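You operate a simulated robot arm through the tools that you are given. There is no shell and no other tool. Be economical: measure what you need, move in short steps, check, and stop when the job is done.

Carry out the task below with a simulated two-armed robot. There is one attempt and no reset: what you move stays moved.

TASK
Polish the scuffed pane in the green frame and seal a patch of it.
Fine: scuff off with polish on the pink pad, then a patch of sealer with the purple pad; the pane stays where it lies; pads back. Set down upright: pink polish pad, purple buff pad. A coat counts when it lies all over at full strength: go over it till it gets no stronger. What is to be rubbed or washed off counts as gone when no trace of it is left.

Only the result counts: the job must be done as asked and must still hold three seconds after the hand-in. Knocking over, shifting, dropping, spilling or breaking anything else fails it. Lids that push on must go on centred and level and be pressed home; caps that screw on are set level and turned clockwise until they are tight.

THE ROBOT
Two 7-joint arms with two-finger parallel grippers on one trunk, hanging from a carriage that runs on a gantry, over the field with the corners [-126, 225], [-126, -5], [2, -5], [2, 225] (x, y) and turns from -384 to 304 degrees about z. Base frame: it is fixed where the carriage stands at the start and does not move with it; the origin is on the floor, on the carriage's upright axis, x ahead of it, y to its left, z up. Readings come in cm, degrees, newtons and seconds.
The left shoulder is at the start at [4, 17.3, 155.7], the right one opposite. With the tool pointing down near the work surface each hand reaches from about 10 to 62 cm from the robot's upright axis, wherever it stands, measured 20 degrees to its own side. Places, roughly: blue sealer tin [80, 30, 90]; red polish tin [80, -10, 90]. Payload 3.43 kg a hand.
The tool frame of a hand sits at the grasp point between the pads (the TCP): z along the fingers, y along the line on which they close. The tips reach 3 cm beyond it. Largest opening 9.4 cm; finger width 2.8, thickness 1; the body of the gripper, 5 by 9.6 cm, starts 5.5 cm behind the TCP.
Orientation is that of the tool frame in the base frame, as a unit quaternion [x, y, z, w]. With the fingers straight down and closing along the base's y, the tool's x points along the base's -x, its y along +y and its z along -z.

THE INTERFACE
- The arms move only by the tool step_arm. It takes "left_commands", "right_commands" or both (then of equal length, played together; a hand with none holds still); each is one flat list of numbers, 7 for each row, row after row: the shift along the tool's x, y, z in units of 400 mm (1.0 is 400 mm), then the turn, a rotation vector about the tool's x, y, z in units of 45 degrees (1.0 is 45 degrees), then the gripper command, from -1 (fully open) to 1 (shut), values between in proportion. In form: [dx, dy, dz, rx, ry, rz, claw, dx, dy, dz, rx, ry, rz, claw, ...]. A call has 1 to 20 rows; each row is the pose to reach, as a shift and turn from the pose commanded when the call began, along the tool's axes at that moment. A call with a number of a shift or a turn outside -1 to 1 is refused whole. Each row takes 0.2 s and may step no farther than 5 cm and 8.6 degrees from the row before; otherwise, or with a gripper value out of range, the whole call is refused. A pose out of reach is approached as far as the arm can. The call stops where the force on the tool passes 40 N (or 10 N more than at its start, if that is more) or the arm is blocked; 0.2 s more then pass. Each finger travels about 7.2 cm/s and halts on what it meets, pressing with about 42 N; the grip force reading is that of the motor and also rises with nothing between the fingers. The clock runs only during rows and for 0.2 s after the last one: add rows that repeat a pose to give the fingers time. It gives the time, the measured TCP pose, the force on the tool (base axes), the opening and the grip force at its end, in the units of the frame above (readings bear some noise), with the torque about the TCP (base axes, N m) and any sound that the robot's microphone picked up, and new pictures: "views" is both (left out), scene, wrist or none (wrist: the cameras of the hands that moved).
- Cameras (640 x 400 px; columns grow to the right, rows downward): "scene" is now at [21.76, 0.71, 182.36]; the picture's right is [0.12, -0.99, 0.00], its down [-0.90, -0.11, -0.41] and it looks along [0.41, 0.05, -0.91] (base axes); focal length 289 px, centre (320, 200). "left" rides on the left gripper at [7.6, -1.4, -10.3] in its tool frame; the picture's right is [0.18, 0.98, 0.00], its down [-0.75, 0.14, -0.64] and it looks along [-0.63, 0.12, 0.77] (tool axes); focal length 243 px, centre (320, 200). "right" rides on the right gripper at [7.6, 1.4, -10.2] in its tool frame; the picture's right is [-0.18, 0.98, 0.00], its down [-0.75, -0.14, -0.64] and it looks along [-0.63, -0.12, 0.77] (tool axes); focal length 243 px, centre (320, 200). There is no depth. A picture from a camera that has moved, and an enlarged one, comes with that camera's place and axes in the base frame and with its lens.
- slide_trunk(by): slides the trunk up (or, below 0, down) by that many cm; the arms and the scene camera ride with it, the base frame stays. It gives what a move gives, with no picture.
- roll_base(legs): drives the robot by 1 to 6 legs, each [ahead, left, turn to the left] in cm, cm and degrees, along the robot's own axes; the way and the turn of a leg run together, so that a leg with both is an arc; at most 150 cm and 180 degrees a leg. The arms and the cameras ride along, it lands a little off, and it stops where it bumps. It keeps to its track: a leg is cut to what the track allows. It gives what a move gives, and a new picture of the scene camera.
- head_to(pan, tilt): turns the head with the scene camera to pan (to the left, within 86 degrees either way) and tilt (down, from -29 to 69), counted from straight ahead of the robot. It gives what a move gives, and a new picture of the scene camera.
- inspect(camera, box): a new picture of the part [left, top, right, bottom] of that camera's present view, enlarged. It takes no simulated time.
- finish_job(): hands the job in; it is judged then, once.

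Go step by step. Nothing tells you exact positions but the pictures and the camera data: compare them with the known pose of the tool, close in by small moves and look again before you grip or let go. The budget is 120 turns and 260 pictures, counting those below and the enlarged ones. Unless the task says otherwise, let go and move clear before handing in, and close with one line.

The tools are called as name(argument=value, ...) on one line, values as JSON. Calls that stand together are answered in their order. step_arm: Moves the arms, as the interface text tells. Its arguments: {"type":"object","properties":{"left_commands":{"type":"array"},"right_commands":{"type":"array"},"views":{"type":"string","enum":["both","scene","wrist","none"]}},"required":[]} The other tools are called the same way: slide_trunk (by) slides the trunk up or down; roll_base (legs) drives the base; head_to (pan, tilt) turns the head that bears the scene camera; inspect (camera, box) takes an enlarged picture of a part of a camera's view; finish_job () hands the job in.

At the start:

```text
clock: 0.0
left_eef_pos: [52.66, 25.64, 112.23]
left_tcp_rot: [0.0, 1.0, 0.001, 0.015]
left_contact_force: [54.2, -8.6, -205.6]
left_ft_torque: [2.12, -11.68, 1.01]
left_gripper_width: 9.39
left_grasp_force: 0.0
right_eef_pos: [57.39, -14.99, 120.06]
right_tcp_rot: [0.016, 0.999, 0.008, 0.047]
right_contact_force: [68.7, 167.3, -263.5]
right_ft_torque: [-20.64, -17.78, -16.66]
right_gripper_width: 9.42
right_grasp_force: 0.0
trunk travel left (down, up): [-71.0, 7.1]
robot x, y, heading: [0.11, -0.36, -0.2]
head pan, tilt: [6.7, 65.6]
```

scene: 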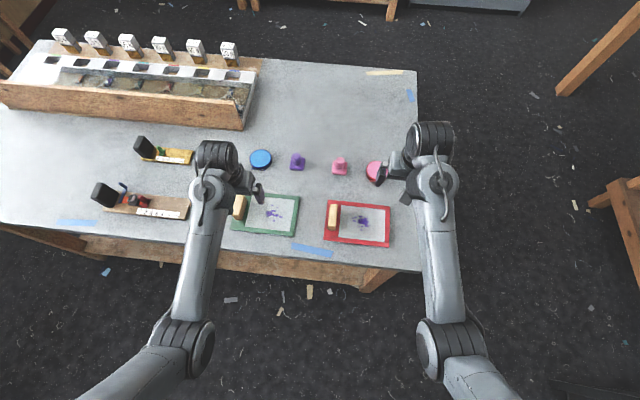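
right: 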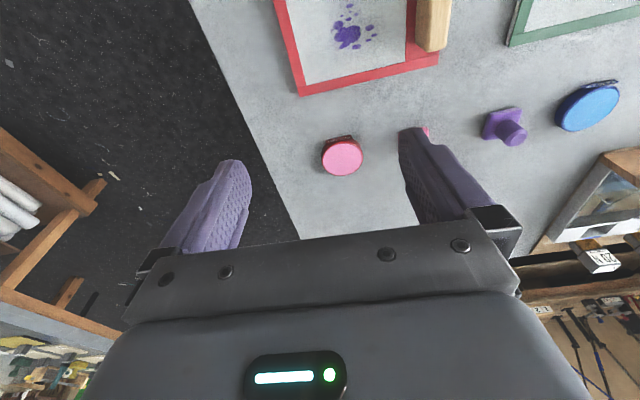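
left: 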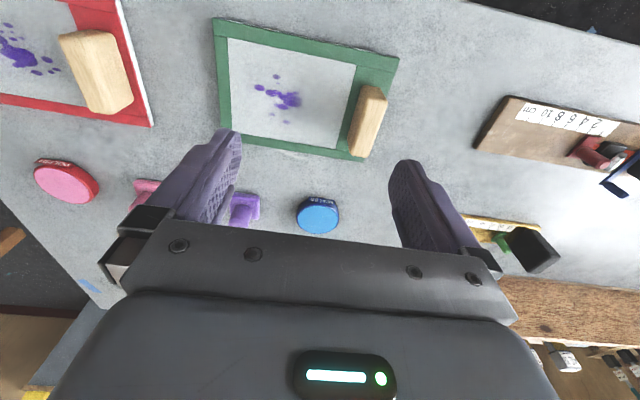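

The green-framed pane lies in front of the left hand with a purple scuff on it. The two tins and two pads lie beyond it, so I'll look closer at them.

inspect(camera="scene", box=[220, 140, 400, 252])

inspect(camera="left", box=[120, 0, 420, 240])

inspect(camera="right", box=[280, 40, 640, 260])

```text
3.56 times, centred on (310, 196) of scene
camera zoom: at [21.76, 0.71, 182.36], right [0.12, -0.99, 0.0], down [-0.9, -0.11, -0.41], along [0.41, 0.05, -0.91], focal length 1028 px, centre (356, 214)
```

zoom: 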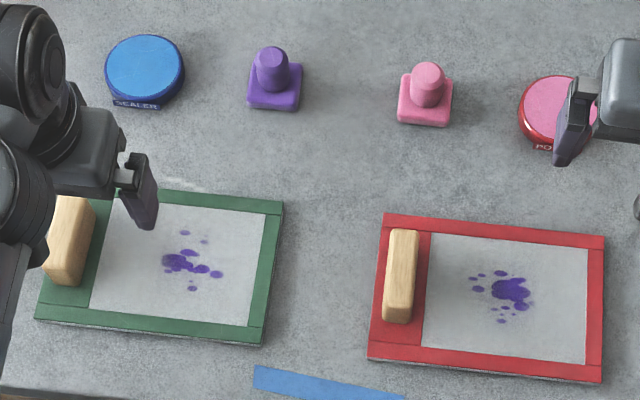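

```text
1.67 times, centred on (270, 120) of left
camera zoom: at [44.7, 24.21, 122.36], right [-0.18, 0.98, 0.0], down [0.74, 0.14, 0.66], along [0.65, 0.12, -0.75], focal length 404 px, centre (403, 333)
```

zoom: 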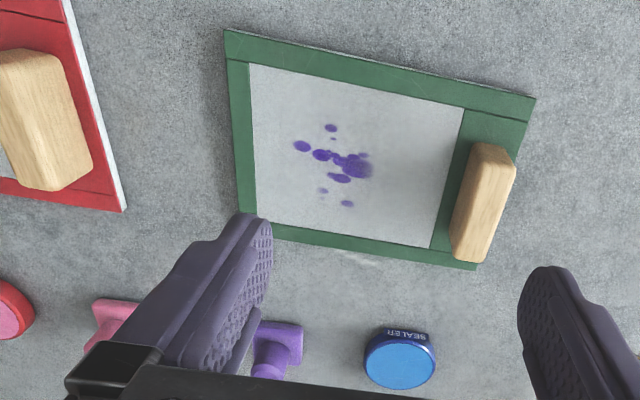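

```text
1.78 times, centred on (460, 150) of right
camera zoom: at [48.98, -13.75, 129.47], right [0.21, 0.98, 0.03], down [0.68, -0.18, 0.71], along [0.7, -0.13, -0.71], focal length 431 px, centre (71, 289)
```

zoom: 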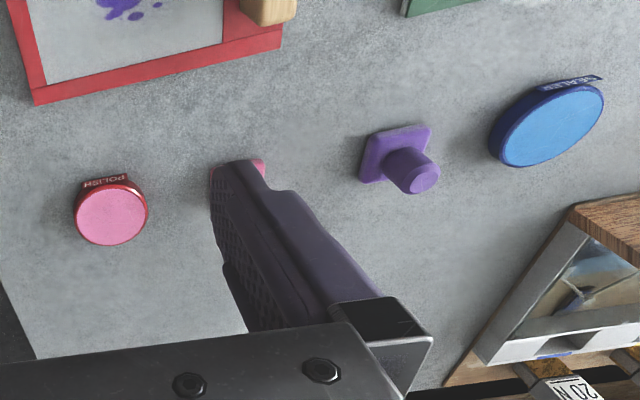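

Estimates (cm): the green pane's glass spans x 51–63, y 14–30, and its wooden grip is near (57, 32.5). The purple pad is near (77, 15.7), the pink pad (77, -0.3), the blue tin (77, 29) and the red tin (77, -13.5). The pads are far out, so I'll raise the hands, lower the trunk and turn the robot a little.

step_arm(left_commands=[0, 0, -0.11, 0, 0, 0, -1, 0, 0, -0.22, 0, 0, 0, -1, 0, 0, -0.33, 0, 0, 0, -1, 0, 0, -0.44, 0, 0, 0, -1, 0, 0, -0.5, 0, 0, 0, -1], right_commands=[0, 0, -0.11, 0, 0, 0, -1, 0, 0, -0.22, 0, 0, 0, -1, 0, 0, -0.33, 0, 0, 0, -1, 0, 0, -0.44, 0, 0, 0, -1, 0, 0, -0.5, 0, 0, 0, -1], views="none")

```text
clock: 0.3
left_eef_pos: [53.59, 25.84, 113.96]
left_tcp_rot: [0.0, 0.999, 0.002, 0.039]
left_contact_force: [33.4, -3.3, -70.4]
left_ft_torque: [0.72, -2.58, 0.45]
left_gripper_width: 9.4
left_grasp_force: 0.0
right_eef_pos: [58.23, -15.0, 121.69]
right_tcp_rot: [0.028, 0.997, 0.013, 0.073]
right_contact_force: [30.0, 43.9, -56.8]
right_ft_torque: [-5.25, -2.6, -4.79]
right_gripper_width: 9.4
right_grasp_force: 0.0
trunk travel left (down, up): [-71.0, 7.1]
robot x, y, heading: [0.05, -0.2, 0.2]
head pan, tilt: [6.7, 65.6]
stopped in row 1 (left hand): the force on the tool passed its limit (the readings are from after the stop); the commanded pose is now the measured one
```

The call stopped on the force left over from the start. I'll repeat it after letting the arms settle.

step_arm(left_commands=[0, 0, 0, 0, 0, 0, -1, 0, 0, 0, 0, 0, 0, -1], right_commands=[0, 0, 0, 0, 0, 0, -1, 0, 0, 0, 0, 0, 0, -1], views="none")

step_arm(left_commands=[0, 0, -0.05, 0, 0, 0, -1, 0, 0, -0.13, 0, 0, 0, -1, 0, 0, -0.22, 0, 0, 0, -1, 0, 0, -0.31, 0, 0, 0, -1, 0, 0, -0.4, 0, 0, 0, -1, 0, 0, -0.45, 0, 0, 0, -1], right_commands=[0, 0, -0.05, 0, 0, 0, -1, 0, 0, -0.13, 0, 0, 0, -1, 0, 0, -0.2, 0, 0, 0, -1, 0, 0, -0.25, 0, 0, 0, -1, 0, 0, -0.25, 0, 0, 0, -1, 0, 0, -0.25, 0, 0, 0, -1], views="none")

```text
clock: 0.6
left_eef_pos: [53.64, 25.78, 113.83]
left_tcp_rot: [0.0, 0.999, 0.002, 0.042]
left_contact_force: [13.3, -1.3, -29.0]
left_ft_torque: [0.32, -1.11, 0.18]
left_gripper_width: 9.42
left_grasp_force: 0.1
right_eef_pos: [58.28, -15.11, 121.5]
right_tcp_rot: [0.028, 0.997, 0.014, 0.074]
right_contact_force: [11.2, 17.4, -22.1]
right_ft_torque: [-2.03, -0.98, -1.86]
right_gripper_width: 9.41
right_grasp_force: 0.1
trunk travel left (down, up): [-71.0, 7.1]
robot x, y, heading: [-0.18, -0.04, -0.0]
head pan, tilt: [6.7, 65.6]
stopped in row 1 (right hand): the force on the tool passed its limit (the readings are from after the stop); the commanded pose is now the measured one
```

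```text
clock: 0.9
left_eef_pos: [53.63, 25.83, 114.0]
left_tcp_rot: [0.0, 0.999, 0.001, 0.044]
left_contact_force: [9.5, -1.5, -18.3]
left_ft_torque: [0.24, -0.7, 0.17]
left_gripper_width: 9.4
left_grasp_force: 0.0
right_eef_pos: [58.21, -15.01, 121.75]
right_tcp_rot: [0.028, 0.997, 0.015, 0.077]
right_contact_force: [7.2, 9.9, -12.6]
right_ft_torque: [-1.27, -0.65, -1.12]
right_gripper_width: 9.38
right_grasp_force: 0.1
trunk travel left (down, up): [-71.0, 7.1]
robot x, y, heading: [-0.37, -0.02, 0.2]
head pan, tilt: [6.7, 65.6]
stopped in row 1 (left hand): the force on the tool passed its limit (the readings are from after the stop); the commanded pose is now the measured one
```

step_arm(left_commands=[0, 0, 0, 0, 0, 0, -1, 0, 0, 0, 0, 0, 0, -1, 0, 0, 0, 0, 0, 0, -1], right_commands=[0, 0, 0, 0, 0, 0, -1, 0, 0, 0, 0, 0, 0, -1, 0, 0, 0, 0, 0, 0, -1], views="none")

step_arm(left_commands=[0, 0, -0.02, 0, 0, 0, -1, 0, 0, -0.06, 0, 0, 0, -1, 0, 0, -0.11, 0, 0, 0, -1, 0, 0, -0.16, 0, 0, 0, -1, 0, 0, -0.21, 0, 0, 0, -1, 0, 0, -0.26, 0, 0, 0, -1, 0, 0, -0.31, 0, 0, 0, -1, 0, 0, -0.36, 0, 0, 0, -1, 0, 0, -0.4, 0, 0, 0, -1, 0, 0, -0.42, 0, 0, 0, -1], right_commands=[0, 0, -0.02, 0, 0, 0, -1, 0, 0, -0.05, 0, 0, 0, -1, 0, 0, -0.08, 0, 0, 0, -1, 0, 0, -0.11, 0, 0, 0, -1, 0, 0, -0.14, 0, 0, 0, -1, 0, 0, -0.17, 0, 0, 0, -1, 0, 0, -0.2, 0, 0, 0, -1, 0, 0, -0.23, 0, 0, 0, -1, 0, 0, -0.25, 0, 0, 0, -1, 0, 0, -0.26, 0, 0, 0, -1], views="none")

```text
clock: 1.7
left_eef_pos: [53.64, 25.76, 114.06]
left_tcp_rot: [0.0, 0.999, 0.001, 0.043]
left_contact_force: [11.0, -0.3, -31.9]
left_ft_torque: [0.25, -1.68, 0.1]
left_gripper_width: 9.41
left_grasp_force: 0.0
right_eef_pos: [58.31, -15.01, 121.72]
right_tcp_rot: [0.028, 0.997, 0.015, 0.076]
right_contact_force: [9.0, 17.1, -22.7]
right_ft_torque: [-2.06, -1.48, -1.84]
right_gripper_width: 9.41
right_grasp_force: 0.1
trunk travel left (down, up): [-71.0, 7.1]
robot x, y, heading: [0.03, -0.16, 0.0]
head pan, tilt: [6.7, 65.6]
```

```text
clock: 2.0
left_eef_pos: [53.72, 25.65, 114.23]
left_tcp_rot: [0.0, 0.999, 0.001, 0.045]
left_contact_force: [8.6, -0.9, -17.7]
left_ft_torque: [0.21, -0.71, 0.16]
left_gripper_width: 9.41
left_grasp_force: 0.0
right_eef_pos: [58.4, -15.01, 121.98]
right_tcp_rot: [0.029, 0.996, 0.016, 0.078]
right_contact_force: [6.3, 9.9, -12.2]
right_ft_torque: [-1.15, -0.61, -1.09]
right_gripper_width: 9.4
right_grasp_force: 0.1
trunk travel left (down, up): [-71.0, 7.1]
robot x, y, heading: [0.17, 0.15, -0.2]
head pan, tilt: [6.7, 65.6]
stopped in row 1 (left hand): the force on the tool passed its limit (the readings are from after the stop); the commanded pose is now the measured one
```

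There is an odd force on both hands that resists upward motion. I'll test a small downward move to learn more.

step_arm(left_commands=[0, 0, 0.01, 0, 0, 0, -1, 0, 0, 0.025, 0, 0, 0, -1, 0, 0, 0.04, 0, 0, 0, -1, 0, 0, 0.05, 0, 0, 0, -1, 0, 0, 0.05, 0, 0, 0, -1], right_commands=[0, 0, 0.01, 0, 0, 0, -1, 0, 0, 0.025, 0, 0, 0, -1, 0, 0, 0.04, 0, 0, 0, -1, 0, 0, 0.05, 0, 0, 0, -1, 0, 0, 0.05, 0, 0, 0, -1], views="scene")

```text
clock: 3.2
left_eef_pos: [53.94, 25.8, 112.08]
left_tcp_rot: [0.0, 0.999, 0.001, 0.044]
left_contact_force: [0.7, 1.0, 0.2]
left_ft_torque: [0.0, -0.01, 0.02]
left_gripper_width: 9.4
left_grasp_force: 0.0
right_eef_pos: [58.64, -14.95, 119.93]
right_tcp_rot: [0.027, 0.997, 0.015, 0.077]
right_contact_force: [-0.2, 0.1, 0.6]
right_ft_torque: [0.0, 0.0, 0.02]
right_gripper_width: 9.39
right_grasp_force: 0.2
trunk travel left (down, up): [-71.0, 7.1]
robot x, y, heading: [-0.0, -0.04, 0.1]
head pan, tilt: [6.7, 65.6]
camera scene: at [21.76, 0.71, 182.36], right [0.12, -0.99, 0.0], down [-0.9, -0.11, -0.41], along [0.41, 0.05, -0.91], focal length 289 px, centre (320, 200)
```

scene: 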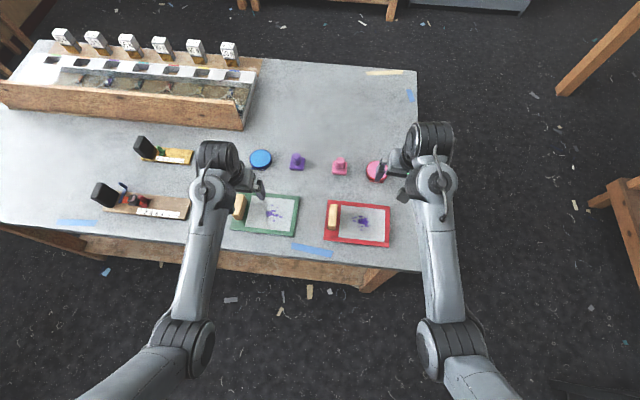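

Forces are now zero. I'll try going up gently.

step_arm(left_commands=[0, 0, -0.01, 0, 0, 0, -1, 0, 0, -0.03, 0, 0, 0, -1, 0, 0, -0.06, 0, 0, 0, -1, 0, 0, -0.1, 0, 0, 0, -1, 0, 0, -0.15, 0, 0, 0, -1, 0, 0, -0.2, 0, 0, 0, -1, 0, 0, -0.25, 0, 0, 0, -1, 0, 0, -0.28, 0, 0, 0, -1, 0, 0, -0.3, 0, 0, 0, -1], views="none")

```text
clock: 4.0
left_eef_pos: [53.87, 25.8, 114.55]
left_tcp_rot: [0.001, 0.999, 0.002, 0.051]
left_contact_force: [8.9, -1.1, -19.0]
left_ft_torque: [0.19, -0.73, 0.15]
left_gripper_width: 9.4
left_grasp_force: 0.1
right_eef_pos: [58.69, -14.97, 119.85]
right_tcp_rot: [0.029, 0.996, 0.015, 0.078]
right_contact_force: [0.4, 0.4, 0.0]
right_ft_torque: [0.0, -0.01, -0.02]
right_gripper_width: 9.4
right_grasp_force: 0.0
trunk travel left (down, up): [-71.0, 7.1]
robot x, y, heading: [-0.05, 0.06, 0.0]
head pan, tilt: [6.7, 65.6]
stopped in row 4 (left hand): the force on the tool passed its limit (the readings are from after the stop); the commanded pose is now the measured one
```

Both hands are stopped by a wrist limit at that height, not by an obstacle. I'll drive left and turn left so the right shoulder comes nearer the pads.

roll_base(legs=[[1.5, 18, 0], [0, 0, 40]])

```text
clock: 6.8
left_eef_pos: [40.45, 63.17, 114.51]
left_tcp_rot: [-0.206, 0.977, 0.013, 0.051]
left_contact_force: [4.8, 1.6, -10.0]
left_ft_torque: [0.3, -0.33, 0.11]
left_gripper_width: 9.42
left_grasp_force: 0.0
right_eef_pos: [61.24, 27.82, 119.93]
right_tcp_rot: [-0.178, 0.981, 0.031, 0.072]
right_contact_force: [0.6, 0.9, 0.7]
right_ft_torque: [0.01, 0.02, -0.01]
right_gripper_width: 9.39
right_grasp_force: 0.2
trunk travel left (down, up): [-71.0, 7.1]
robot x, y, heading: [1.54, 17.53, 24.0]
head pan, tilt: [6.7, 65.6]
stopped in leg 2: the force on the tool passed its limit (the readings are from after the stop); the commanded pose is now the measured one
camera scene: at [21.1, 27.41, 182.36], right [0.51, -0.86, 0.0], down [-0.78, -0.46, -0.41], along [0.36, 0.21, -0.91], focal length 289 px, centre (320, 200)
```

scene: 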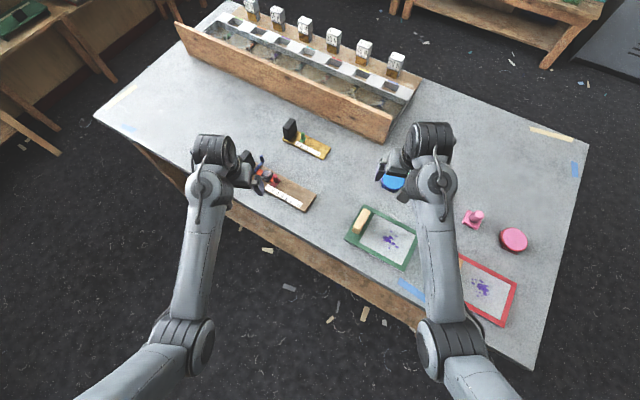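

The turn stopped because of the left hand's wrist-limit force. I'll lower the left hand slightly to relieve it, then finish the turn.

step_arm(left_commands=[0, 0, 0.02, 0, 0, 0, -1, 0, 0, 0.05, 0, 0, 0, -1, 0, 0, 0.08, 0, 0, 0, -1, 0, 0, 0.08, 0, 0, 0, -1, 0, 0, 0.08, 0, 0, 0, -1], right_commands=[0, 0, 0.02, 0, 0, 0, -1, 0, 0, 0.05, 0, 0, 0, -1, 0, 0, 0.08, 0, 0, 0, -1, 0, 0, 0.08, 0, 0, 0, -1, 0, 0, 0.08, 0, 0, 0, -1], views="none")

roll_base(legs=[[0, 0, 14]])

```text
clock: 8.0
left_eef_pos: [40.59, 63.27, 111.45]
left_tcp_rot: [-0.206, 0.977, 0.013, 0.049]
left_contact_force: [-0.3, 0.0, -0.9]
left_ft_torque: [-0.04, 0.02, 0.01]
left_gripper_width: 9.39
left_grasp_force: 0.0
right_eef_pos: [61.47, 28.25, 116.88]
right_tcp_rot: [-0.178, 0.981, 0.031, 0.072]
right_contact_force: [0.1, -0.3, 0.5]
right_ft_torque: [0.02, 0.01, 0.04]
right_gripper_width: 9.4
right_grasp_force: 0.1
trunk travel left (down, up): [-71.0, 7.1]
robot x, y, heading: [1.74, 17.7, 23.9]
head pan, tilt: [6.7, 65.6]
```

```text
clock: 9.2
left_eef_pos: [28.48, 71.59, 111.37]
left_tcp_rot: [-0.324, 0.945, 0.018, 0.047]
left_contact_force: [0.1, -0.1, 0.8]
left_ft_torque: [0.0, 0.01, -0.01]
left_gripper_width: 9.42
left_grasp_force: 0.1
right_eef_pos: [57.33, 42.49, 116.76]
right_tcp_rot: [-0.296, 0.952, 0.039, 0.068]
right_contact_force: [0.9, 0.2, -0.2]
right_ft_torque: [0.01, 0.0, 0.01]
right_gripper_width: 9.42
right_grasp_force: 0.1
trunk travel left (down, up): [-71.0, 7.1]
robot x, y, heading: [1.45, 17.85, 38.1]
head pan, tilt: [6.7, 65.6]
camera scene: at [18.19, 31.95, 182.36], right [0.7, -0.71, 0.0], down [-0.65, -0.64, -0.41], along [0.29, 0.29, -0.91], focal length 289 px, centre (320, 200)
```

scene: 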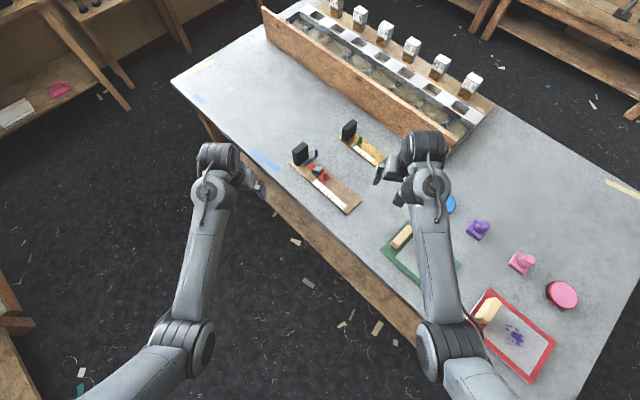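

The turn worked. Next I'll bring the right hand over near the pink pad, pointing straight down with the axes aligned to the table.

step_arm(right_commands=[0.013, -0.04, 0.001, 0.004, 0.007, 0.03, -1, 0.04, -0.119, 0.004, 0.013, 0.022, 0.096, -1, 0.08, -0.238, 0.007, 0.025, 0.044, 0.191, -1, 0.119, -0.357, 0.01, 0.038, 0.066, 0.287, -1, 0.159, -0.476, 0.014, 0.05, 0.088, 0.383, -1, 0.199, -0.595, 0.018, 0.063, 0.11, 0.478, -1, 0.238, -0.714, 0.021, 0.076, 0.132, 0.574, -1, 0.278, -0.833, 0.025, 0.088, 0.154, 0.669, -1, 0.305, -0.913, 0.027, 0.097, 0.169, 0.734, -1, 0.318, -0.952, 0.028, 0.101, 0.176, 0.765, -1, 0.318, -0.952, 0.028, 0.101, 0.176, 0.765, -1], views="wrist")

```text
refused: row 3 steps farther than a row can; nothing moved
```

step_arm(right_commands=[0.013, -0.04, 0.001, 0.004, 0.007, 0.03, -1, 0.032, -0.095, 0.003, 0.01, 0.018, 0.077, -1, 0.064, -0.19, 0.006, 0.02, 0.035, 0.153, -1, 0.095, -0.286, 0.008, 0.03, 0.053, 0.23, -1, 0.127, -0.381, 0.011, 0.04, 0.07, 0.306, -1, 0.159, -0.476, 0.014, 0.05, 0.088, 0.383, -1, 0.191, -0.571, 0.017, 0.061, 0.106, 0.459, -1, 0.223, -0.666, 0.02, 0.071, 0.123, 0.536, -1, 0.254, -0.762, 0.022, 0.081, 0.141, 0.612, -1, 0.286, -0.857, 0.025, 0.091, 0.158, 0.689, -1, 0.305, -0.913, 0.027, 0.097, 0.169, 0.734, -1, 0.318, -0.952, 0.028, 0.101, 0.176, 0.765, -1, 0.318, -0.952, 0.028, 0.101, 0.176, 0.765, -1], views="wrist")

```text
clock: 10.6
left_eef_pos: [28.52, 71.52, 111.34]
left_tcp_rot: [-0.324, 0.945, 0.018, 0.047]
left_contact_force: [0.9, -0.6, -0.6]
left_ft_torque: [-0.02, 0.02, 0.0]
left_gripper_width: 9.38
left_grasp_force: 0.1
right_eef_pos: [62.71, 24.74, 114.78]
right_tcp_rot: [-0.155, 0.987, 0.023, 0.039]
right_contact_force: [4.7, 6.2, -10.0]
right_ft_torque: [-0.4, -0.45, -0.36]
right_gripper_width: 9.41
right_grasp_force: 0.1
trunk travel left (down, up): [-71.0, 7.1]
robot x, y, heading: [1.34, 18.04, 38.0]
head pan, tilt: [6.7, 65.6]
stopped in row 6 (right hand): the force on the tool passed its limit (the readings are from after the stop); the commanded pose is now the measured one
camera right: at [54.41, 23.05, 124.34], right [-0.13, 0.99, 0.05], down [0.71, 0.06, 0.7], along [0.69, 0.12, -0.71], focal length 243 px, centre (320, 200)
```

right: 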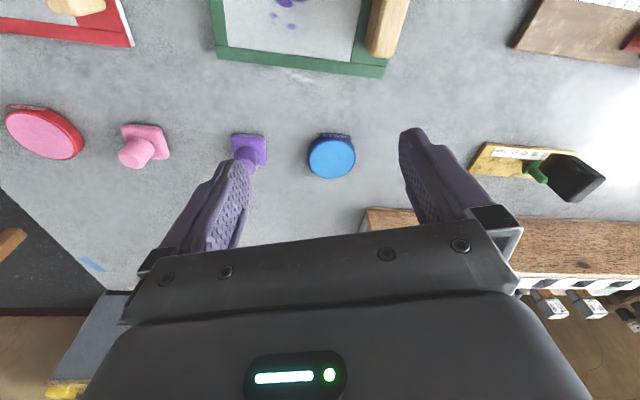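

The straight-down pose is limited at this height. I'll go lower first, then across.

step_arm(right_commands=[0, 0, 0.04, 0, 0, 0, -1, 0, 0, 0.1, 0, 0, 0, -1, 0, 0, 0.17, 0, 0, 0, -1, 0, 0, 0.222, 0, 0, 0, -1, 0.003, -0.05, 0.222, 0.005, 0.008, 0.032, -1, 0.007, -0.13, 0.222, 0.012, 0.02, 0.08, -1, 0.012, -0.23, 0.222, 0.02, 0.034, 0.138, -1, 0.018, -0.33, 0.222, 0.03, 0.05, 0.2, -1, 0.023, -0.43, 0.222, 0.039, 0.065, 0.26, -1, 0.029, -0.53, 0.222, 0.048, 0.08, 0.32, -1, 0.033, -0.61, 0.222, 0.055, 0.092, 0.37, -1, 0.035, -0.652, 0.222, 0.059, 0.099, 0.396, -1, 0.035, -0.652, 0.222, 0.059, 0.099, 0.396, -1], views="wrist")

```text
clock: 13.4
left_eef_pos: [28.45, 71.51, 111.34]
left_tcp_rot: [-0.325, 0.944, 0.018, 0.047]
left_contact_force: [-0.3, 0.5, 0.6]
left_ft_torque: [0.03, 0.01, -0.03]
left_gripper_width: 9.42
left_grasp_force: 0.1
right_eef_pos: [70.06, -0.02, 105.04]
right_tcp_rot: [-0.001, 1.0, -0.001, -0.001]
right_contact_force: [1.0, -0.4, -0.3]
right_ft_torque: [-0.03, -0.03, 0.05]
right_gripper_width: 9.4
right_grasp_force: 0.0
trunk travel left (down, up): [-71.0, 7.1]
robot x, y, heading: [1.39, 17.83, 37.8]
head pan, tilt: [6.7, 65.6]
camera right: at [62.48, 1.22, 115.14], right [0.18, 0.98, 0.0], down [0.75, -0.14, 0.64], along [0.63, -0.12, -0.77], focal length 243 px, centre (320, 200)
```

right: 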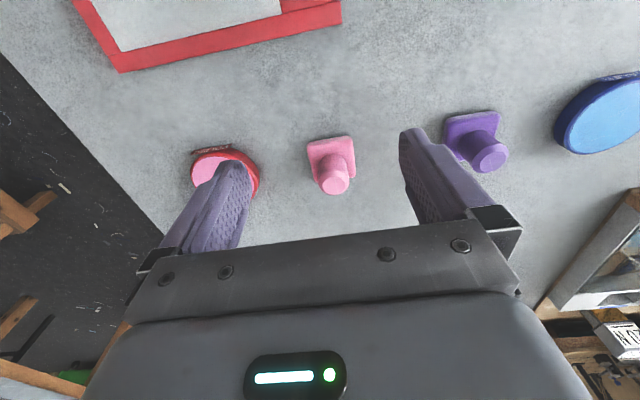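

inspect(camera="right", box=[180, 100, 400, 240])

```text
2.86 times, centred on (290, 170) of right
camera zoom: at [62.48, 1.22, 115.14], right [0.18, 0.98, 0.0], down [0.75, -0.14, 0.64], along [0.63, -0.12, -0.77], focal length 693 px, centre (406, 286)
```

zoom: 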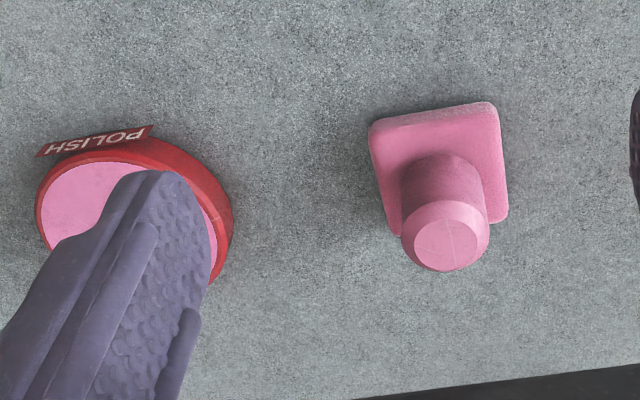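

The pink pad's knob is at about (77.5, -0.2), with its top near z 94.7. I'll move over it and partway down.

step_arm(right_commands=[-0.04, -0.001, 0, 0, 0, 0, -1, -0.1, -0.003, 0, 0, 0, 0, -1, -0.16, -0.005, 0.0, 0, 0, 0, -1, -0.186, -0.005, 0.03, 0, 0, 0, -1, -0.186, -0.005, 0.1, 0, 0, 0, -1, -0.186, -0.005, 0.15, 0, 0, 0, -1, -0.186, -0.005, 0.17, 0, 0, 0, -1, -0.186, -0.005, 0.17, 0, 0, 0, -1], views="wrist")

```text
clock: 15.2
left_eef_pos: [28.45, 71.49, 111.41]
left_tcp_rot: [-0.324, 0.945, 0.018, 0.046]
left_contact_force: [-0.7, 0.0, 0.3]
left_ft_torque: [-0.01, -0.02, 0.0]
left_gripper_width: 9.41
left_grasp_force: 0.1
right_eef_pos: [77.52, -0.36, 98.12]
right_tcp_rot: [0.0, 1.0, -0.001, 0.001]
right_contact_force: [-0.3, 0.9, 0.6]
right_ft_torque: [-0.01, -0.01, 0.0]
right_gripper_width: 9.4
right_grasp_force: 0.1
trunk travel left (down, up): [-71.0, 7.1]
robot x, y, heading: [1.81, 17.87, 37.8]
head pan, tilt: [6.7, 65.6]
camera right: at [69.9, 1.01, 108.38], right [0.18, 0.98, 0.0], down [0.75, -0.14, 0.64], along [0.63, -0.12, -0.77], focal length 243 px, centre (320, 200)
```

right: 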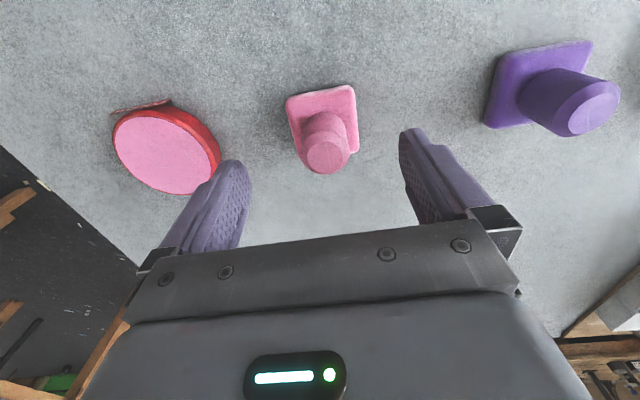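

The knob lies between the fingers at about (77.3, -0.1). I'll go down and grip it.

step_arm(right_commands=[0.003, 0.003, 0.04, 0, 0, 0, -1, 0.004, 0.003, 0.09, 0, 0, 0, -1, 0.004, 0.003, 0.12, 0, 0, 0, -1, 0.004, 0.003, 0.122, 0, 0, 0, -1, 0.004, 0.003, 0.122, 0, 0, 0, 0, 0.004, 0.003, 0.122, 0, 0, 0, 0.5, 0.004, 0.003, 0.122, 0, 0, 0, 1, 0.004, 0.003, 0.122, 0, 0, 0, 1, 0.004, 0.003, 0.122, 0, 0, 0, 1, 0.004, 0.003, 0.122, 0, 0, 0, 1], views="wrist")

```text
clock: 17.2
left_eef_pos: [28.47, 71.52, 111.37]
left_tcp_rot: [-0.323, 0.945, 0.018, 0.047]
left_contact_force: [-0.2, -0.7, 0.2]
left_ft_torque: [0.0, -0.03, 0.0]
left_gripper_width: 9.37
left_grasp_force: 0.0
right_eef_pos: [76.28, -0.59, 94.78]
right_tcp_rot: [0.0, 1.0, 0.001, 0.005]
right_contact_force: [-6.6, 1.0, 19.6]
right_ft_torque: [-0.1, 0.08, 0.02]
right_gripper_width: 2.88
right_grasp_force: 42.3
right hand out of reach, approached as far as the arm can: row 2, 3, 4, 5, 6, 7, 8, 9
trunk travel left (down, up): [-71.0, 7.1]
robot x, y, heading: [1.46, 18.02, 37.9]
head pan, tilt: [6.7, 65.6]
stopped in row 9 (right hand): the force on the tool passed its limit (the readings are from after the stop); the commanded pose is now the measured one
camera right: at [68.67, 0.68, 104.81], right [0.18, 0.98, 0.0], down [0.75, -0.14, 0.65], along [0.64, -0.12, -0.76], focal length 243 px, centre (320, 200)
```

right: 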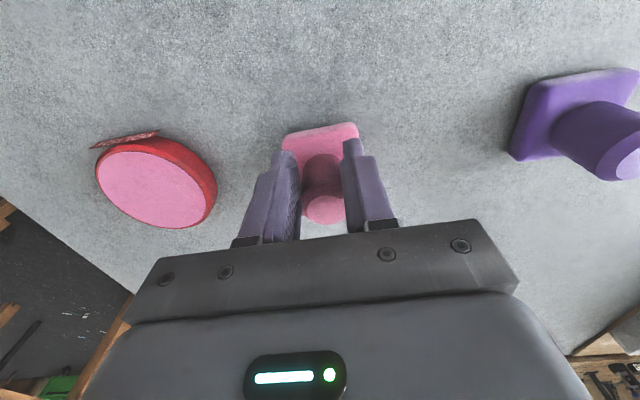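

That height was out of reach, so the grip is high and off centre. I'll release, rise, lower the trunk 10 cm and try again.

step_arm(right_commands=[0, 0, 0, 0, 0, 0, 0.4, 0, 0, 0, 0, 0, 0, 0, 0, 0, 0, 0, 0, 0, -1, 0, 0, 0, 0, 0, 0, -1, 0, 0, 0, 0, 0, 0, -1, 0, 0, -0.05, 0, 0, 0, -1, 0, 0, -0.12, 0, 0, 0, -1, 0.05, 0, -0.2, 0, 0, 0, -1, 0.05, 0, -0.25, 0, 0, 0, -1, 0.05, 0, -0.25, 0, 0, 0, -1], views="wrist")

slide_trunk(by=-10)

inspect(camera="right", box=[220, 60, 420, 200])

```text
clock: 19.4
left_eef_pos: [28.43, 71.48, 111.3]
left_tcp_rot: [-0.324, 0.945, 0.018, 0.047]
left_contact_force: [0.7, 0.9, -0.5]
left_ft_torque: [0.0, 0.0, 0.01]
left_gripper_width: 9.41
left_grasp_force: 0.0
right_eef_pos: [74.01, -0.63, 104.51]
right_tcp_rot: [0.0, 1.0, 0.002, 0.002]
right_contact_force: [0.6, 0.5, 0.0]
right_ft_torque: [-0.04, -0.03, 0.01]
right_gripper_width: 9.39
right_grasp_force: 0.0
trunk travel left (down, up): [-71.0, 7.1]
robot x, y, heading: [1.19, 18.11, 37.6]
head pan, tilt: [6.7, 65.6]
camera right: at [66.35, 0.64, 114.61], right [0.18, 0.98, 0.0], down [0.75, -0.14, 0.65], along [0.64, -0.12, -0.76], focal length 243 px, centre (320, 200)
```

right: 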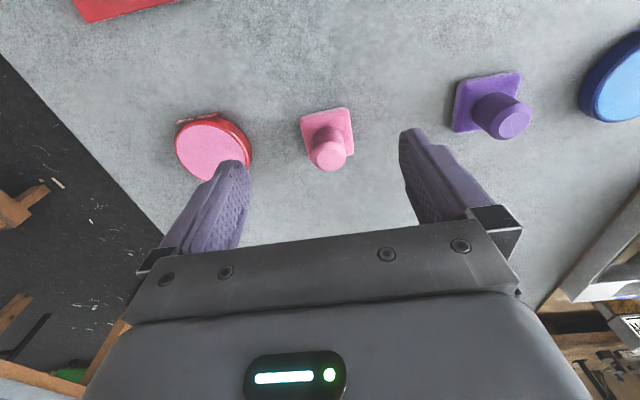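

```text
clock: 20.8
left_eef_pos: [28.47, 71.46, 101.32]
left_tcp_rot: [-0.324, 0.945, 0.018, 0.048]
left_contact_force: [-0.3, 0.3, -0.1]
left_ft_torque: [-0.04, -0.01, 0.0]
left_gripper_width: 9.41
left_grasp_force: 0.0
right_eef_pos: [74.02, -0.64, 94.44]
right_tcp_rot: [-0.001, 1.0, 0.001, 0.004]
right_contact_force: [-0.3, 0.3, 0.0]
right_ft_torque: [-0.01, 0.0, -0.01]
right_gripper_width: 9.39
right_grasp_force: 0.1
trunk travel left (down, up): [-61.0, 17.1]
robot x, y, heading: [1.63, 17.73, 37.9]
head pan, tilt: [6.7, 65.6]
```

```text
2.86 times, centred on (320, 130) of right
camera zoom: at [66.4, 0.65, 104.62], right [0.18, 0.98, 0.0], down [0.75, -0.14, 0.65], along [0.64, -0.12, -0.76], focal length 693 px, centre (320, 400)
```

zoom: 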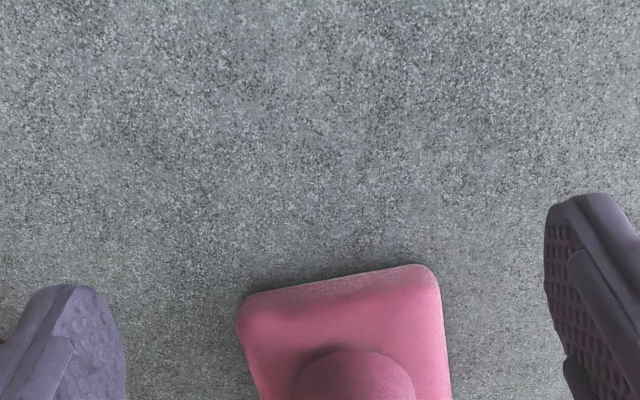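

step_arm(right_commands=[-0.01, 0, 0.01, 0, 0, 0, -1, -0.03, -0.001, 0.025, 0, 0, 0, -1, -0.06, -0.001, 0.03, 0, 0, 0, -1, -0.085, -0.001, 0.03, 0, 0, 0, -1, -0.0925, -0.001, 0.03, 0, 0, 0, -1, -0.0925, -0.001, 0.03, 0, 0, 0, -1], views="wrist")

```text
clock: 22.1
left_eef_pos: [28.52, 71.44, 101.33]
left_tcp_rot: [-0.324, 0.945, 0.018, 0.047]
left_contact_force: [0.0, 1.0, -0.2]
left_ft_torque: [-0.01, 0.0, 0.0]
left_gripper_width: 9.38
left_grasp_force: 0.1
right_eef_pos: [77.7, -0.72, 93.24]
right_tcp_rot: [0.0, 1.0, -0.001, 0.004]
right_contact_force: [-0.2, -0.4, -0.2]
right_ft_torque: [0.01, -0.02, 0.01]
right_gripper_width: 9.42
right_grasp_force: 0.1
trunk travel left (down, up): [-61.0, 17.1]
robot x, y, heading: [2.14, 17.89, 37.9]
head pan, tilt: [6.7, 65.6]
camera right: at [70.1, 0.57, 103.41], right [0.18, 0.98, 0.0], down [0.75, -0.14, 0.65], along [0.64, -0.12, -0.76], focal length 243 px, centre (320, 200)
```

right: 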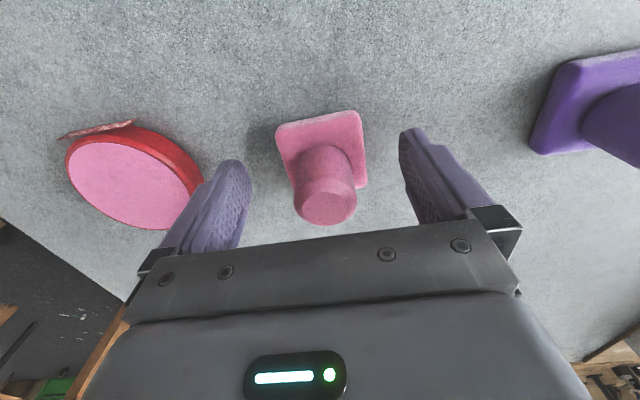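

Well centred. Closing.

step_arm(right_commands=[-0.003, 0.001, 0, 0, 0, 0, -0.2, -0.003, 0.001, 0, 0, 0, 0, 0.2, -0.003, 0.001, 0, 0, 0, 0, 0.6, -0.003, 0.001, 0, 0, 0, 0, 1, -0.003, 0.001, 0, 0, 0, 0, 1, -0.003, 0.001, 0, 0, 0, 0, 1, -0.003, 0.001, -0.02, 0, 0, 0, 1, -0.003, 0.001, -0.05, 0, 0, 0, 1, -0.003, 0.001, -0.09, 0, 0, 0, 1, -0.003, 0.001, -0.1, 0, 0, 0, 1, -0.003, 0.001, -0.1, 0, 0, 0, 1], views="wrist")

head_to(pan=-34, tilt=60)

```text
clock: 24.6
left_eef_pos: [28.45, 71.52, 101.39]
left_tcp_rot: [-0.325, 0.944, 0.019, 0.046]
left_contact_force: [-0.5, 0.0, 0.1]
left_ft_torque: [-0.02, 0.03, 0.0]
left_gripper_width: 9.42
left_grasp_force: 0.0
right_eef_pos: [77.8, -0.6, 97.27]
right_tcp_rot: [0.001, 1.0, 0.001, 0.004]
right_contact_force: [-0.4, -0.3, -0.7]
right_ft_torque: [0.03, -0.03, 0.02]
right_gripper_width: 3.5
right_grasp_force: 42.2
trunk travel left (down, up): [-61.0, 17.1]
robot x, y, heading: [1.46, 17.94, 37.9]
head pan, tilt: [6.7, 65.6]
camera right: at [70.17, 0.66, 107.41], right [0.18, 0.98, 0.0], down [0.75, -0.14, 0.65], along [0.64, -0.12, -0.76], focal length 243 px, centre (320, 200)
```

right: 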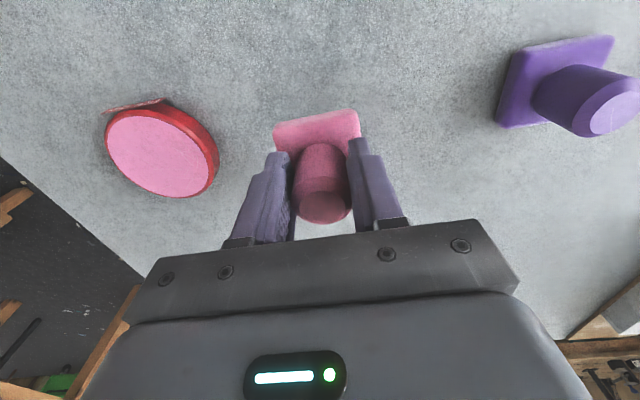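

```text
clock: 25.6
left_eef_pos: [28.57, 71.65, 101.37]
left_tcp_rot: [-0.325, 0.944, 0.019, 0.048]
left_contact_force: [-0.1, -1.1, -0.3]
left_ft_torque: [0.03, 0.01, 0.01]
left_gripper_width: 9.41
left_grasp_force: 0.0
right_eef_pos: [77.75, -0.65, 97.2]
right_tcp_rot: [0.001, 1.0, 0.001, 0.003]
right_contact_force: [0.6, -1.2, 0.2]
right_ft_torque: [-0.04, 0.01, 0.01]
right_gripper_width: 3.49
right_grasp_force: 42.6
trunk travel left (down, up): [-61.0, 17.1]
robot x, y, heading: [1.76, 17.58, 37.8]
head pan, tilt: [-34.0, 60.0]
camera scene: at [20.56, 28.2, 172.98], right [0.07, -1.0, 0.0], down [-0.86, -0.06, -0.5], along [0.5, 0.03, -0.87], focal length 289 px, centre (320, 200)
```

scene: 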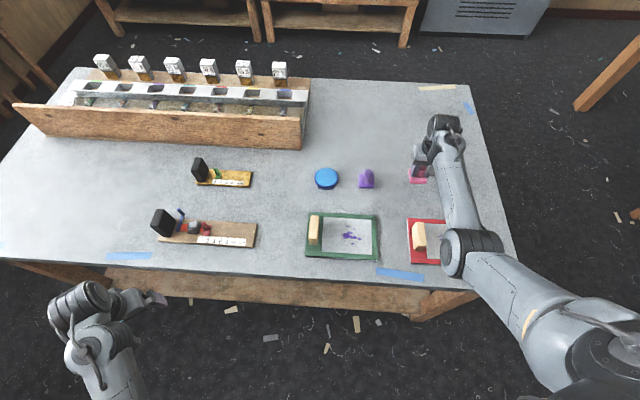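

The pad is lifted upright. Next I'll carry it over the red polish tin near (77, -13.3).

step_arm(right_commands=[0, 0, -0.03, 0, 0, 0, 1, 0, 0, -0.08, 0, 0, 0, 1, 0.005, -0.05, -0.095, 0, 0, 0, 1, 0.01, -0.13, -0.095, 0, 0, 0, 1, 0.015, -0.21, -0.095, 0, 0, 0, 1, 0.019, -0.28, -0.095, 0, 0, 0, 1, 0.019, -0.31, -0.095, 0, 0, 0, 1, 0.019, -0.316, -0.095, 0, 0, 0, 1], views="both")

inspect(camera="right", box=[220, 60, 420, 240])

```text
clock: 27.4
left_eef_pos: [28.48, 71.58, 101.4]
left_tcp_rot: [-0.324, 0.945, 0.018, 0.046]
left_contact_force: [0.8, 0.1, 0.2]
left_ft_torque: [0.0, -0.02, 0.01]
left_gripper_width: 9.39
left_grasp_force: 0.1
right_eef_pos: [76.99, -13.18, 100.96]
right_tcp_rot: [0.0, 1.0, 0.001, 0.003]
right_contact_force: [0.8, 0.8, 0.4]
right_ft_torque: [0.03, 0.0, 0.0]
right_gripper_width: 3.45
right_grasp_force: 41.9
trunk travel left (down, up): [-61.0, 17.1]
robot x, y, heading: [1.64, 18.23, 37.8]
head pan, tilt: [-34.0, 60.0]
camera scene: at [20.56, 28.2, 172.98], right [0.07, -1.0, 0.0], down [-0.86, -0.06, -0.5], along [0.5, 0.03, -0.87], focal length 289 px, centre (320, 200)
camera right: at [69.39, -11.99, 111.15], right [0.18, 0.98, 0.0], down [0.75, -0.14, 0.65], along [0.64, -0.12, -0.76], focal length 243 px, centre (320, 200)
```

scene: 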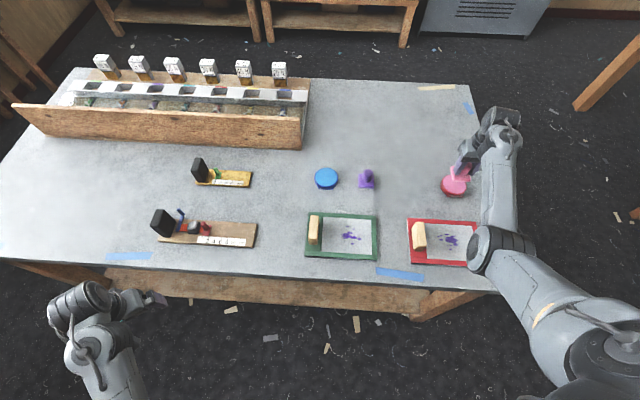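
right: 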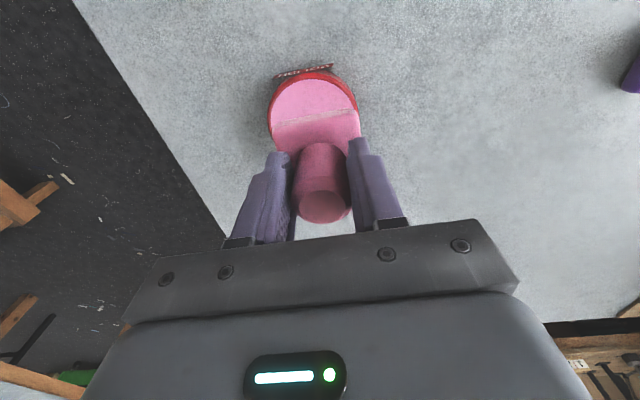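

```text
2.22 times, centred on (320, 150) of right
camera zoom: at [69.39, -11.99, 111.15], right [0.18, 0.98, 0.0], down [0.75, -0.14, 0.65], along [0.64, -0.12, -0.76], focal length 539 px, centre (320, 311)
```

zoom: 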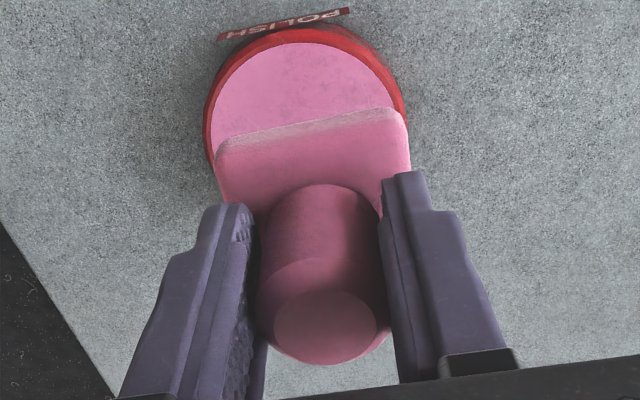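

The tin's centre comes out at about (77.7, -14.0). I'll align the pad and go down toward the polish.

step_arm(right_commands=[-0.009, -0.01, 0, 0, 0, 0, 1, -0.018, -0.02, 0.02, 0, 0, 0, 1, -0.018, -0.02, 0.06, 0, 0, 0, 1, -0.018, -0.02, 0.09, 0, 0, 0, 1, -0.018, -0.02, 0.105, 0, 0, 0, 1, -0.018, -0.02, 0.115, 0, 0, 0, 1, -0.018, -0.02, 0.12, 0, 0, 0, 1, -0.018, -0.02, 0.12, 0, 0, 0, 1], views="wrist")

inspect(camera="right", box=[220, 60, 420, 240])

```text
clock: 29.2
left_eef_pos: [28.59, 71.56, 101.31]
left_tcp_rot: [-0.324, 0.945, 0.019, 0.047]
left_contact_force: [-0.9, 0.1, 0.2]
left_ft_torque: [-0.01, -0.01, -0.02]
left_gripper_width: 9.39
left_grasp_force: 0.0
right_eef_pos: [77.74, -14.16, 96.28]
right_tcp_rot: [0.0, 1.0, 0.001, 0.003]
right_contact_force: [-0.3, -0.2, -0.3]
right_ft_torque: [0.01, 0.0, -0.03]
right_gripper_width: 3.46
right_grasp_force: 41.7
trunk travel left (down, up): [-61.0, 17.1]
robot x, y, heading: [1.93, 17.64, 37.7]
head pan, tilt: [-34.0, 60.0]
camera right: at [70.16, -12.82, 106.39], right [0.18, 0.98, 0.0], down [0.75, -0.14, 0.65], along [0.64, -0.12, -0.76], focal length 243 px, centre (320, 200)
```

right: 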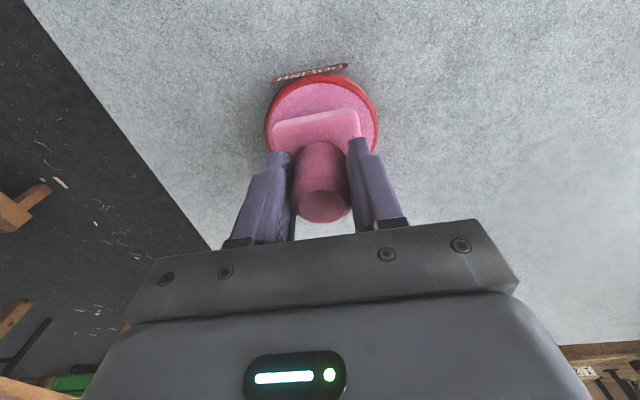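

```text
2.22 times, centred on (320, 150) of right
camera zoom: at [70.16, -12.82, 106.39], right [0.18, 0.98, 0.0], down [0.75, -0.14, 0.65], along [0.64, -0.12, -0.76], focal length 539 px, centre (320, 311)
```

zoom: 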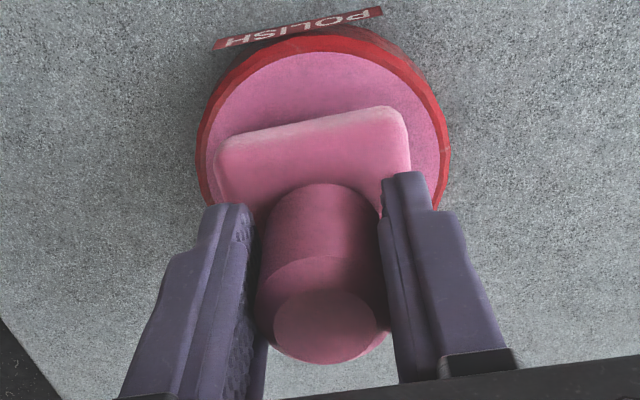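

step_arm(right_commands=[0, 0.008, 0.005, 0, 0, 0, 1, 0, 0.008, 0.01, 0, 0, 0, 1, 0, 0.008, 0.015, 0, 0, 0, 1, 0, 0.008, 0.02, 0, 0, 0, 1, 0, 0.008, 0.02, 0, 0, 0, 1], views="none")

```text
clock: 30.4
left_eef_pos: [28.56, 71.47, 101.39]
left_tcp_rot: [-0.325, 0.945, 0.019, 0.047]
left_contact_force: [0.3, 0.3, 0.3]
left_ft_torque: [0.03, 0.04, 0.05]
left_gripper_width: 9.4
left_grasp_force: 0.0
right_eef_pos: [77.72, -13.7, 95.33]
right_tcp_rot: [0.0, 1.0, 0.0, 0.004]
right_contact_force: [0.2, 0.3, -0.6]
right_ft_torque: [-0.01, -0.04, 0.0]
right_gripper_width: 3.42
right_grasp_force: 42.1
trunk travel left (down, up): [-61.0, 17.1]
robot x, y, heading: [1.77, 17.88, 37.9]
head pan, tilt: [-34.0, 60.0]
```

step_arm(right_commands=[0, 0, 0.005, 0, 0, 0, 1, 0, 0, 0.01, 0, 0, 0, 1, 0, 0, 0.015, 0, 0, 0, 1, 0, 0, 0.02, 0, 0, 0, 1, 0, 0, 0.025, 0, 0, 0, 1, 0, 0, 0.025, 0, 0, 0, 1], views="wrist")

```text
clock: 31.8
left_eef_pos: [28.88, 71.46, 101.42]
left_tcp_rot: [-0.324, 0.945, 0.018, 0.048]
left_contact_force: [-0.2, -0.2, -0.3]
left_ft_torque: [-0.04, -0.02, 0.02]
left_gripper_width: 9.4
left_grasp_force: 0.0
right_eef_pos: [78.31, -13.88, 94.94]
right_tcp_rot: [-0.001, 1.0, 0.0, 0.008]
right_contact_force: [-0.8, 5.0, 34.2]
right_ft_torque: [0.17, -0.3, 0.01]
right_gripper_width: 3.32
right_grasp_force: 41.8
trunk travel left (down, up): [-61.0, 17.1]
robot x, y, heading: [1.43, 18.1, 37.8]
head pan, tilt: [-34.0, 60.0]
camera right: at [70.65, -12.57, 105.0], right [0.18, 0.98, 0.0], down [0.74, -0.14, 0.65], along [0.64, -0.12, -0.76], focal length 243 px, centre (320, 200)
```

right: 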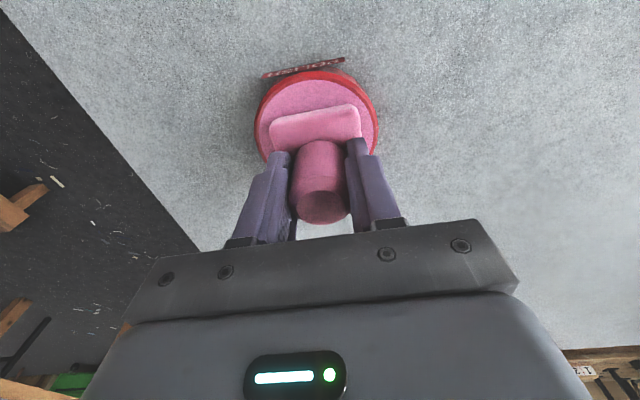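

Contact at about 34 N, so the pad should be loaded. I'll lift straight up and check pad and tin.

step_arm(right_commands=[0, 0, -0.01, 0, 0, 0, 1, 0, 0, -0.02, 0, 0, 0, 1, 0, 0, -0.04, 0, 0, 0, 1, 0, 0, -0.08, 0, 0, 0, 1, 0, 0, -0.12, 0, 0, 0, 1, 0, 0, -0.16, 0, 0, 0, 1, 0, 0, -0.17, 0, 0, 0, 1], views="both")

inspect(camera="right", box=[220, 60, 420, 240])

```text
clock: 33.4
left_eef_pos: [28.57, 71.51, 101.37]
left_tcp_rot: [-0.325, 0.945, 0.018, 0.047]
left_contact_force: [-0.3, 0.2, 0.2]
left_ft_torque: [0.0, 0.02, 0.03]
left_gripper_width: 9.4
left_grasp_force: 0.0
right_eef_pos: [77.82, -13.64, 101.19]
right_tcp_rot: [0.0, 1.0, 0.001, 0.004]
right_contact_force: [-0.9, 0.8, 0.3]
right_ft_torque: [0.04, 0.01, 0.0]
right_gripper_width: 3.3
right_grasp_force: 41.6
trunk travel left (down, up): [-61.0, 17.1]
robot x, y, heading: [1.36, 17.89, 37.9]
head pan, tilt: [-34.0, 60.0]
camera scene: at [20.56, 28.2, 172.98], right [0.07, -1.0, 0.0], down [-0.86, -0.06, -0.5], along [0.5, 0.03, -0.87], focal length 289 px, centre (320, 200)
camera right: at [70.13, -12.43, 111.39], right [0.18, 0.98, 0.0], down [0.75, -0.14, 0.65], along [0.64, -0.12, -0.76], focal length 243 px, centre (320, 200)
```

scene: 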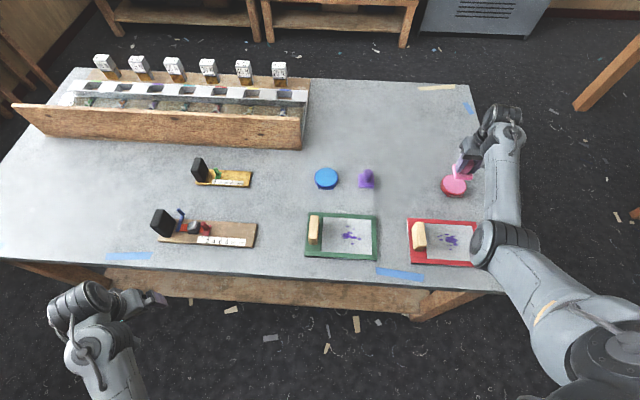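
right: 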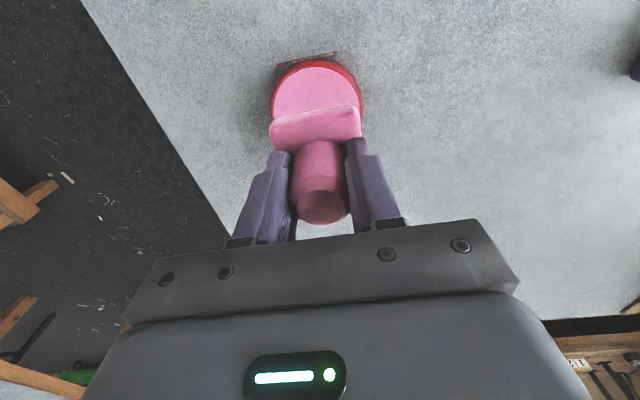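

```text
2.22 times, centred on (320, 150) of right
camera zoom: at [70.13, -12.43, 111.39], right [0.18, 0.98, 0.0], down [0.75, -0.14, 0.65], along [0.64, -0.12, -0.76], focal length 539 px, centre (320, 311)
```

zoom: 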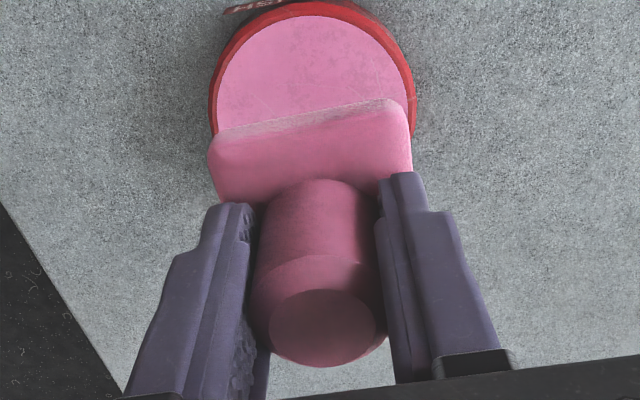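

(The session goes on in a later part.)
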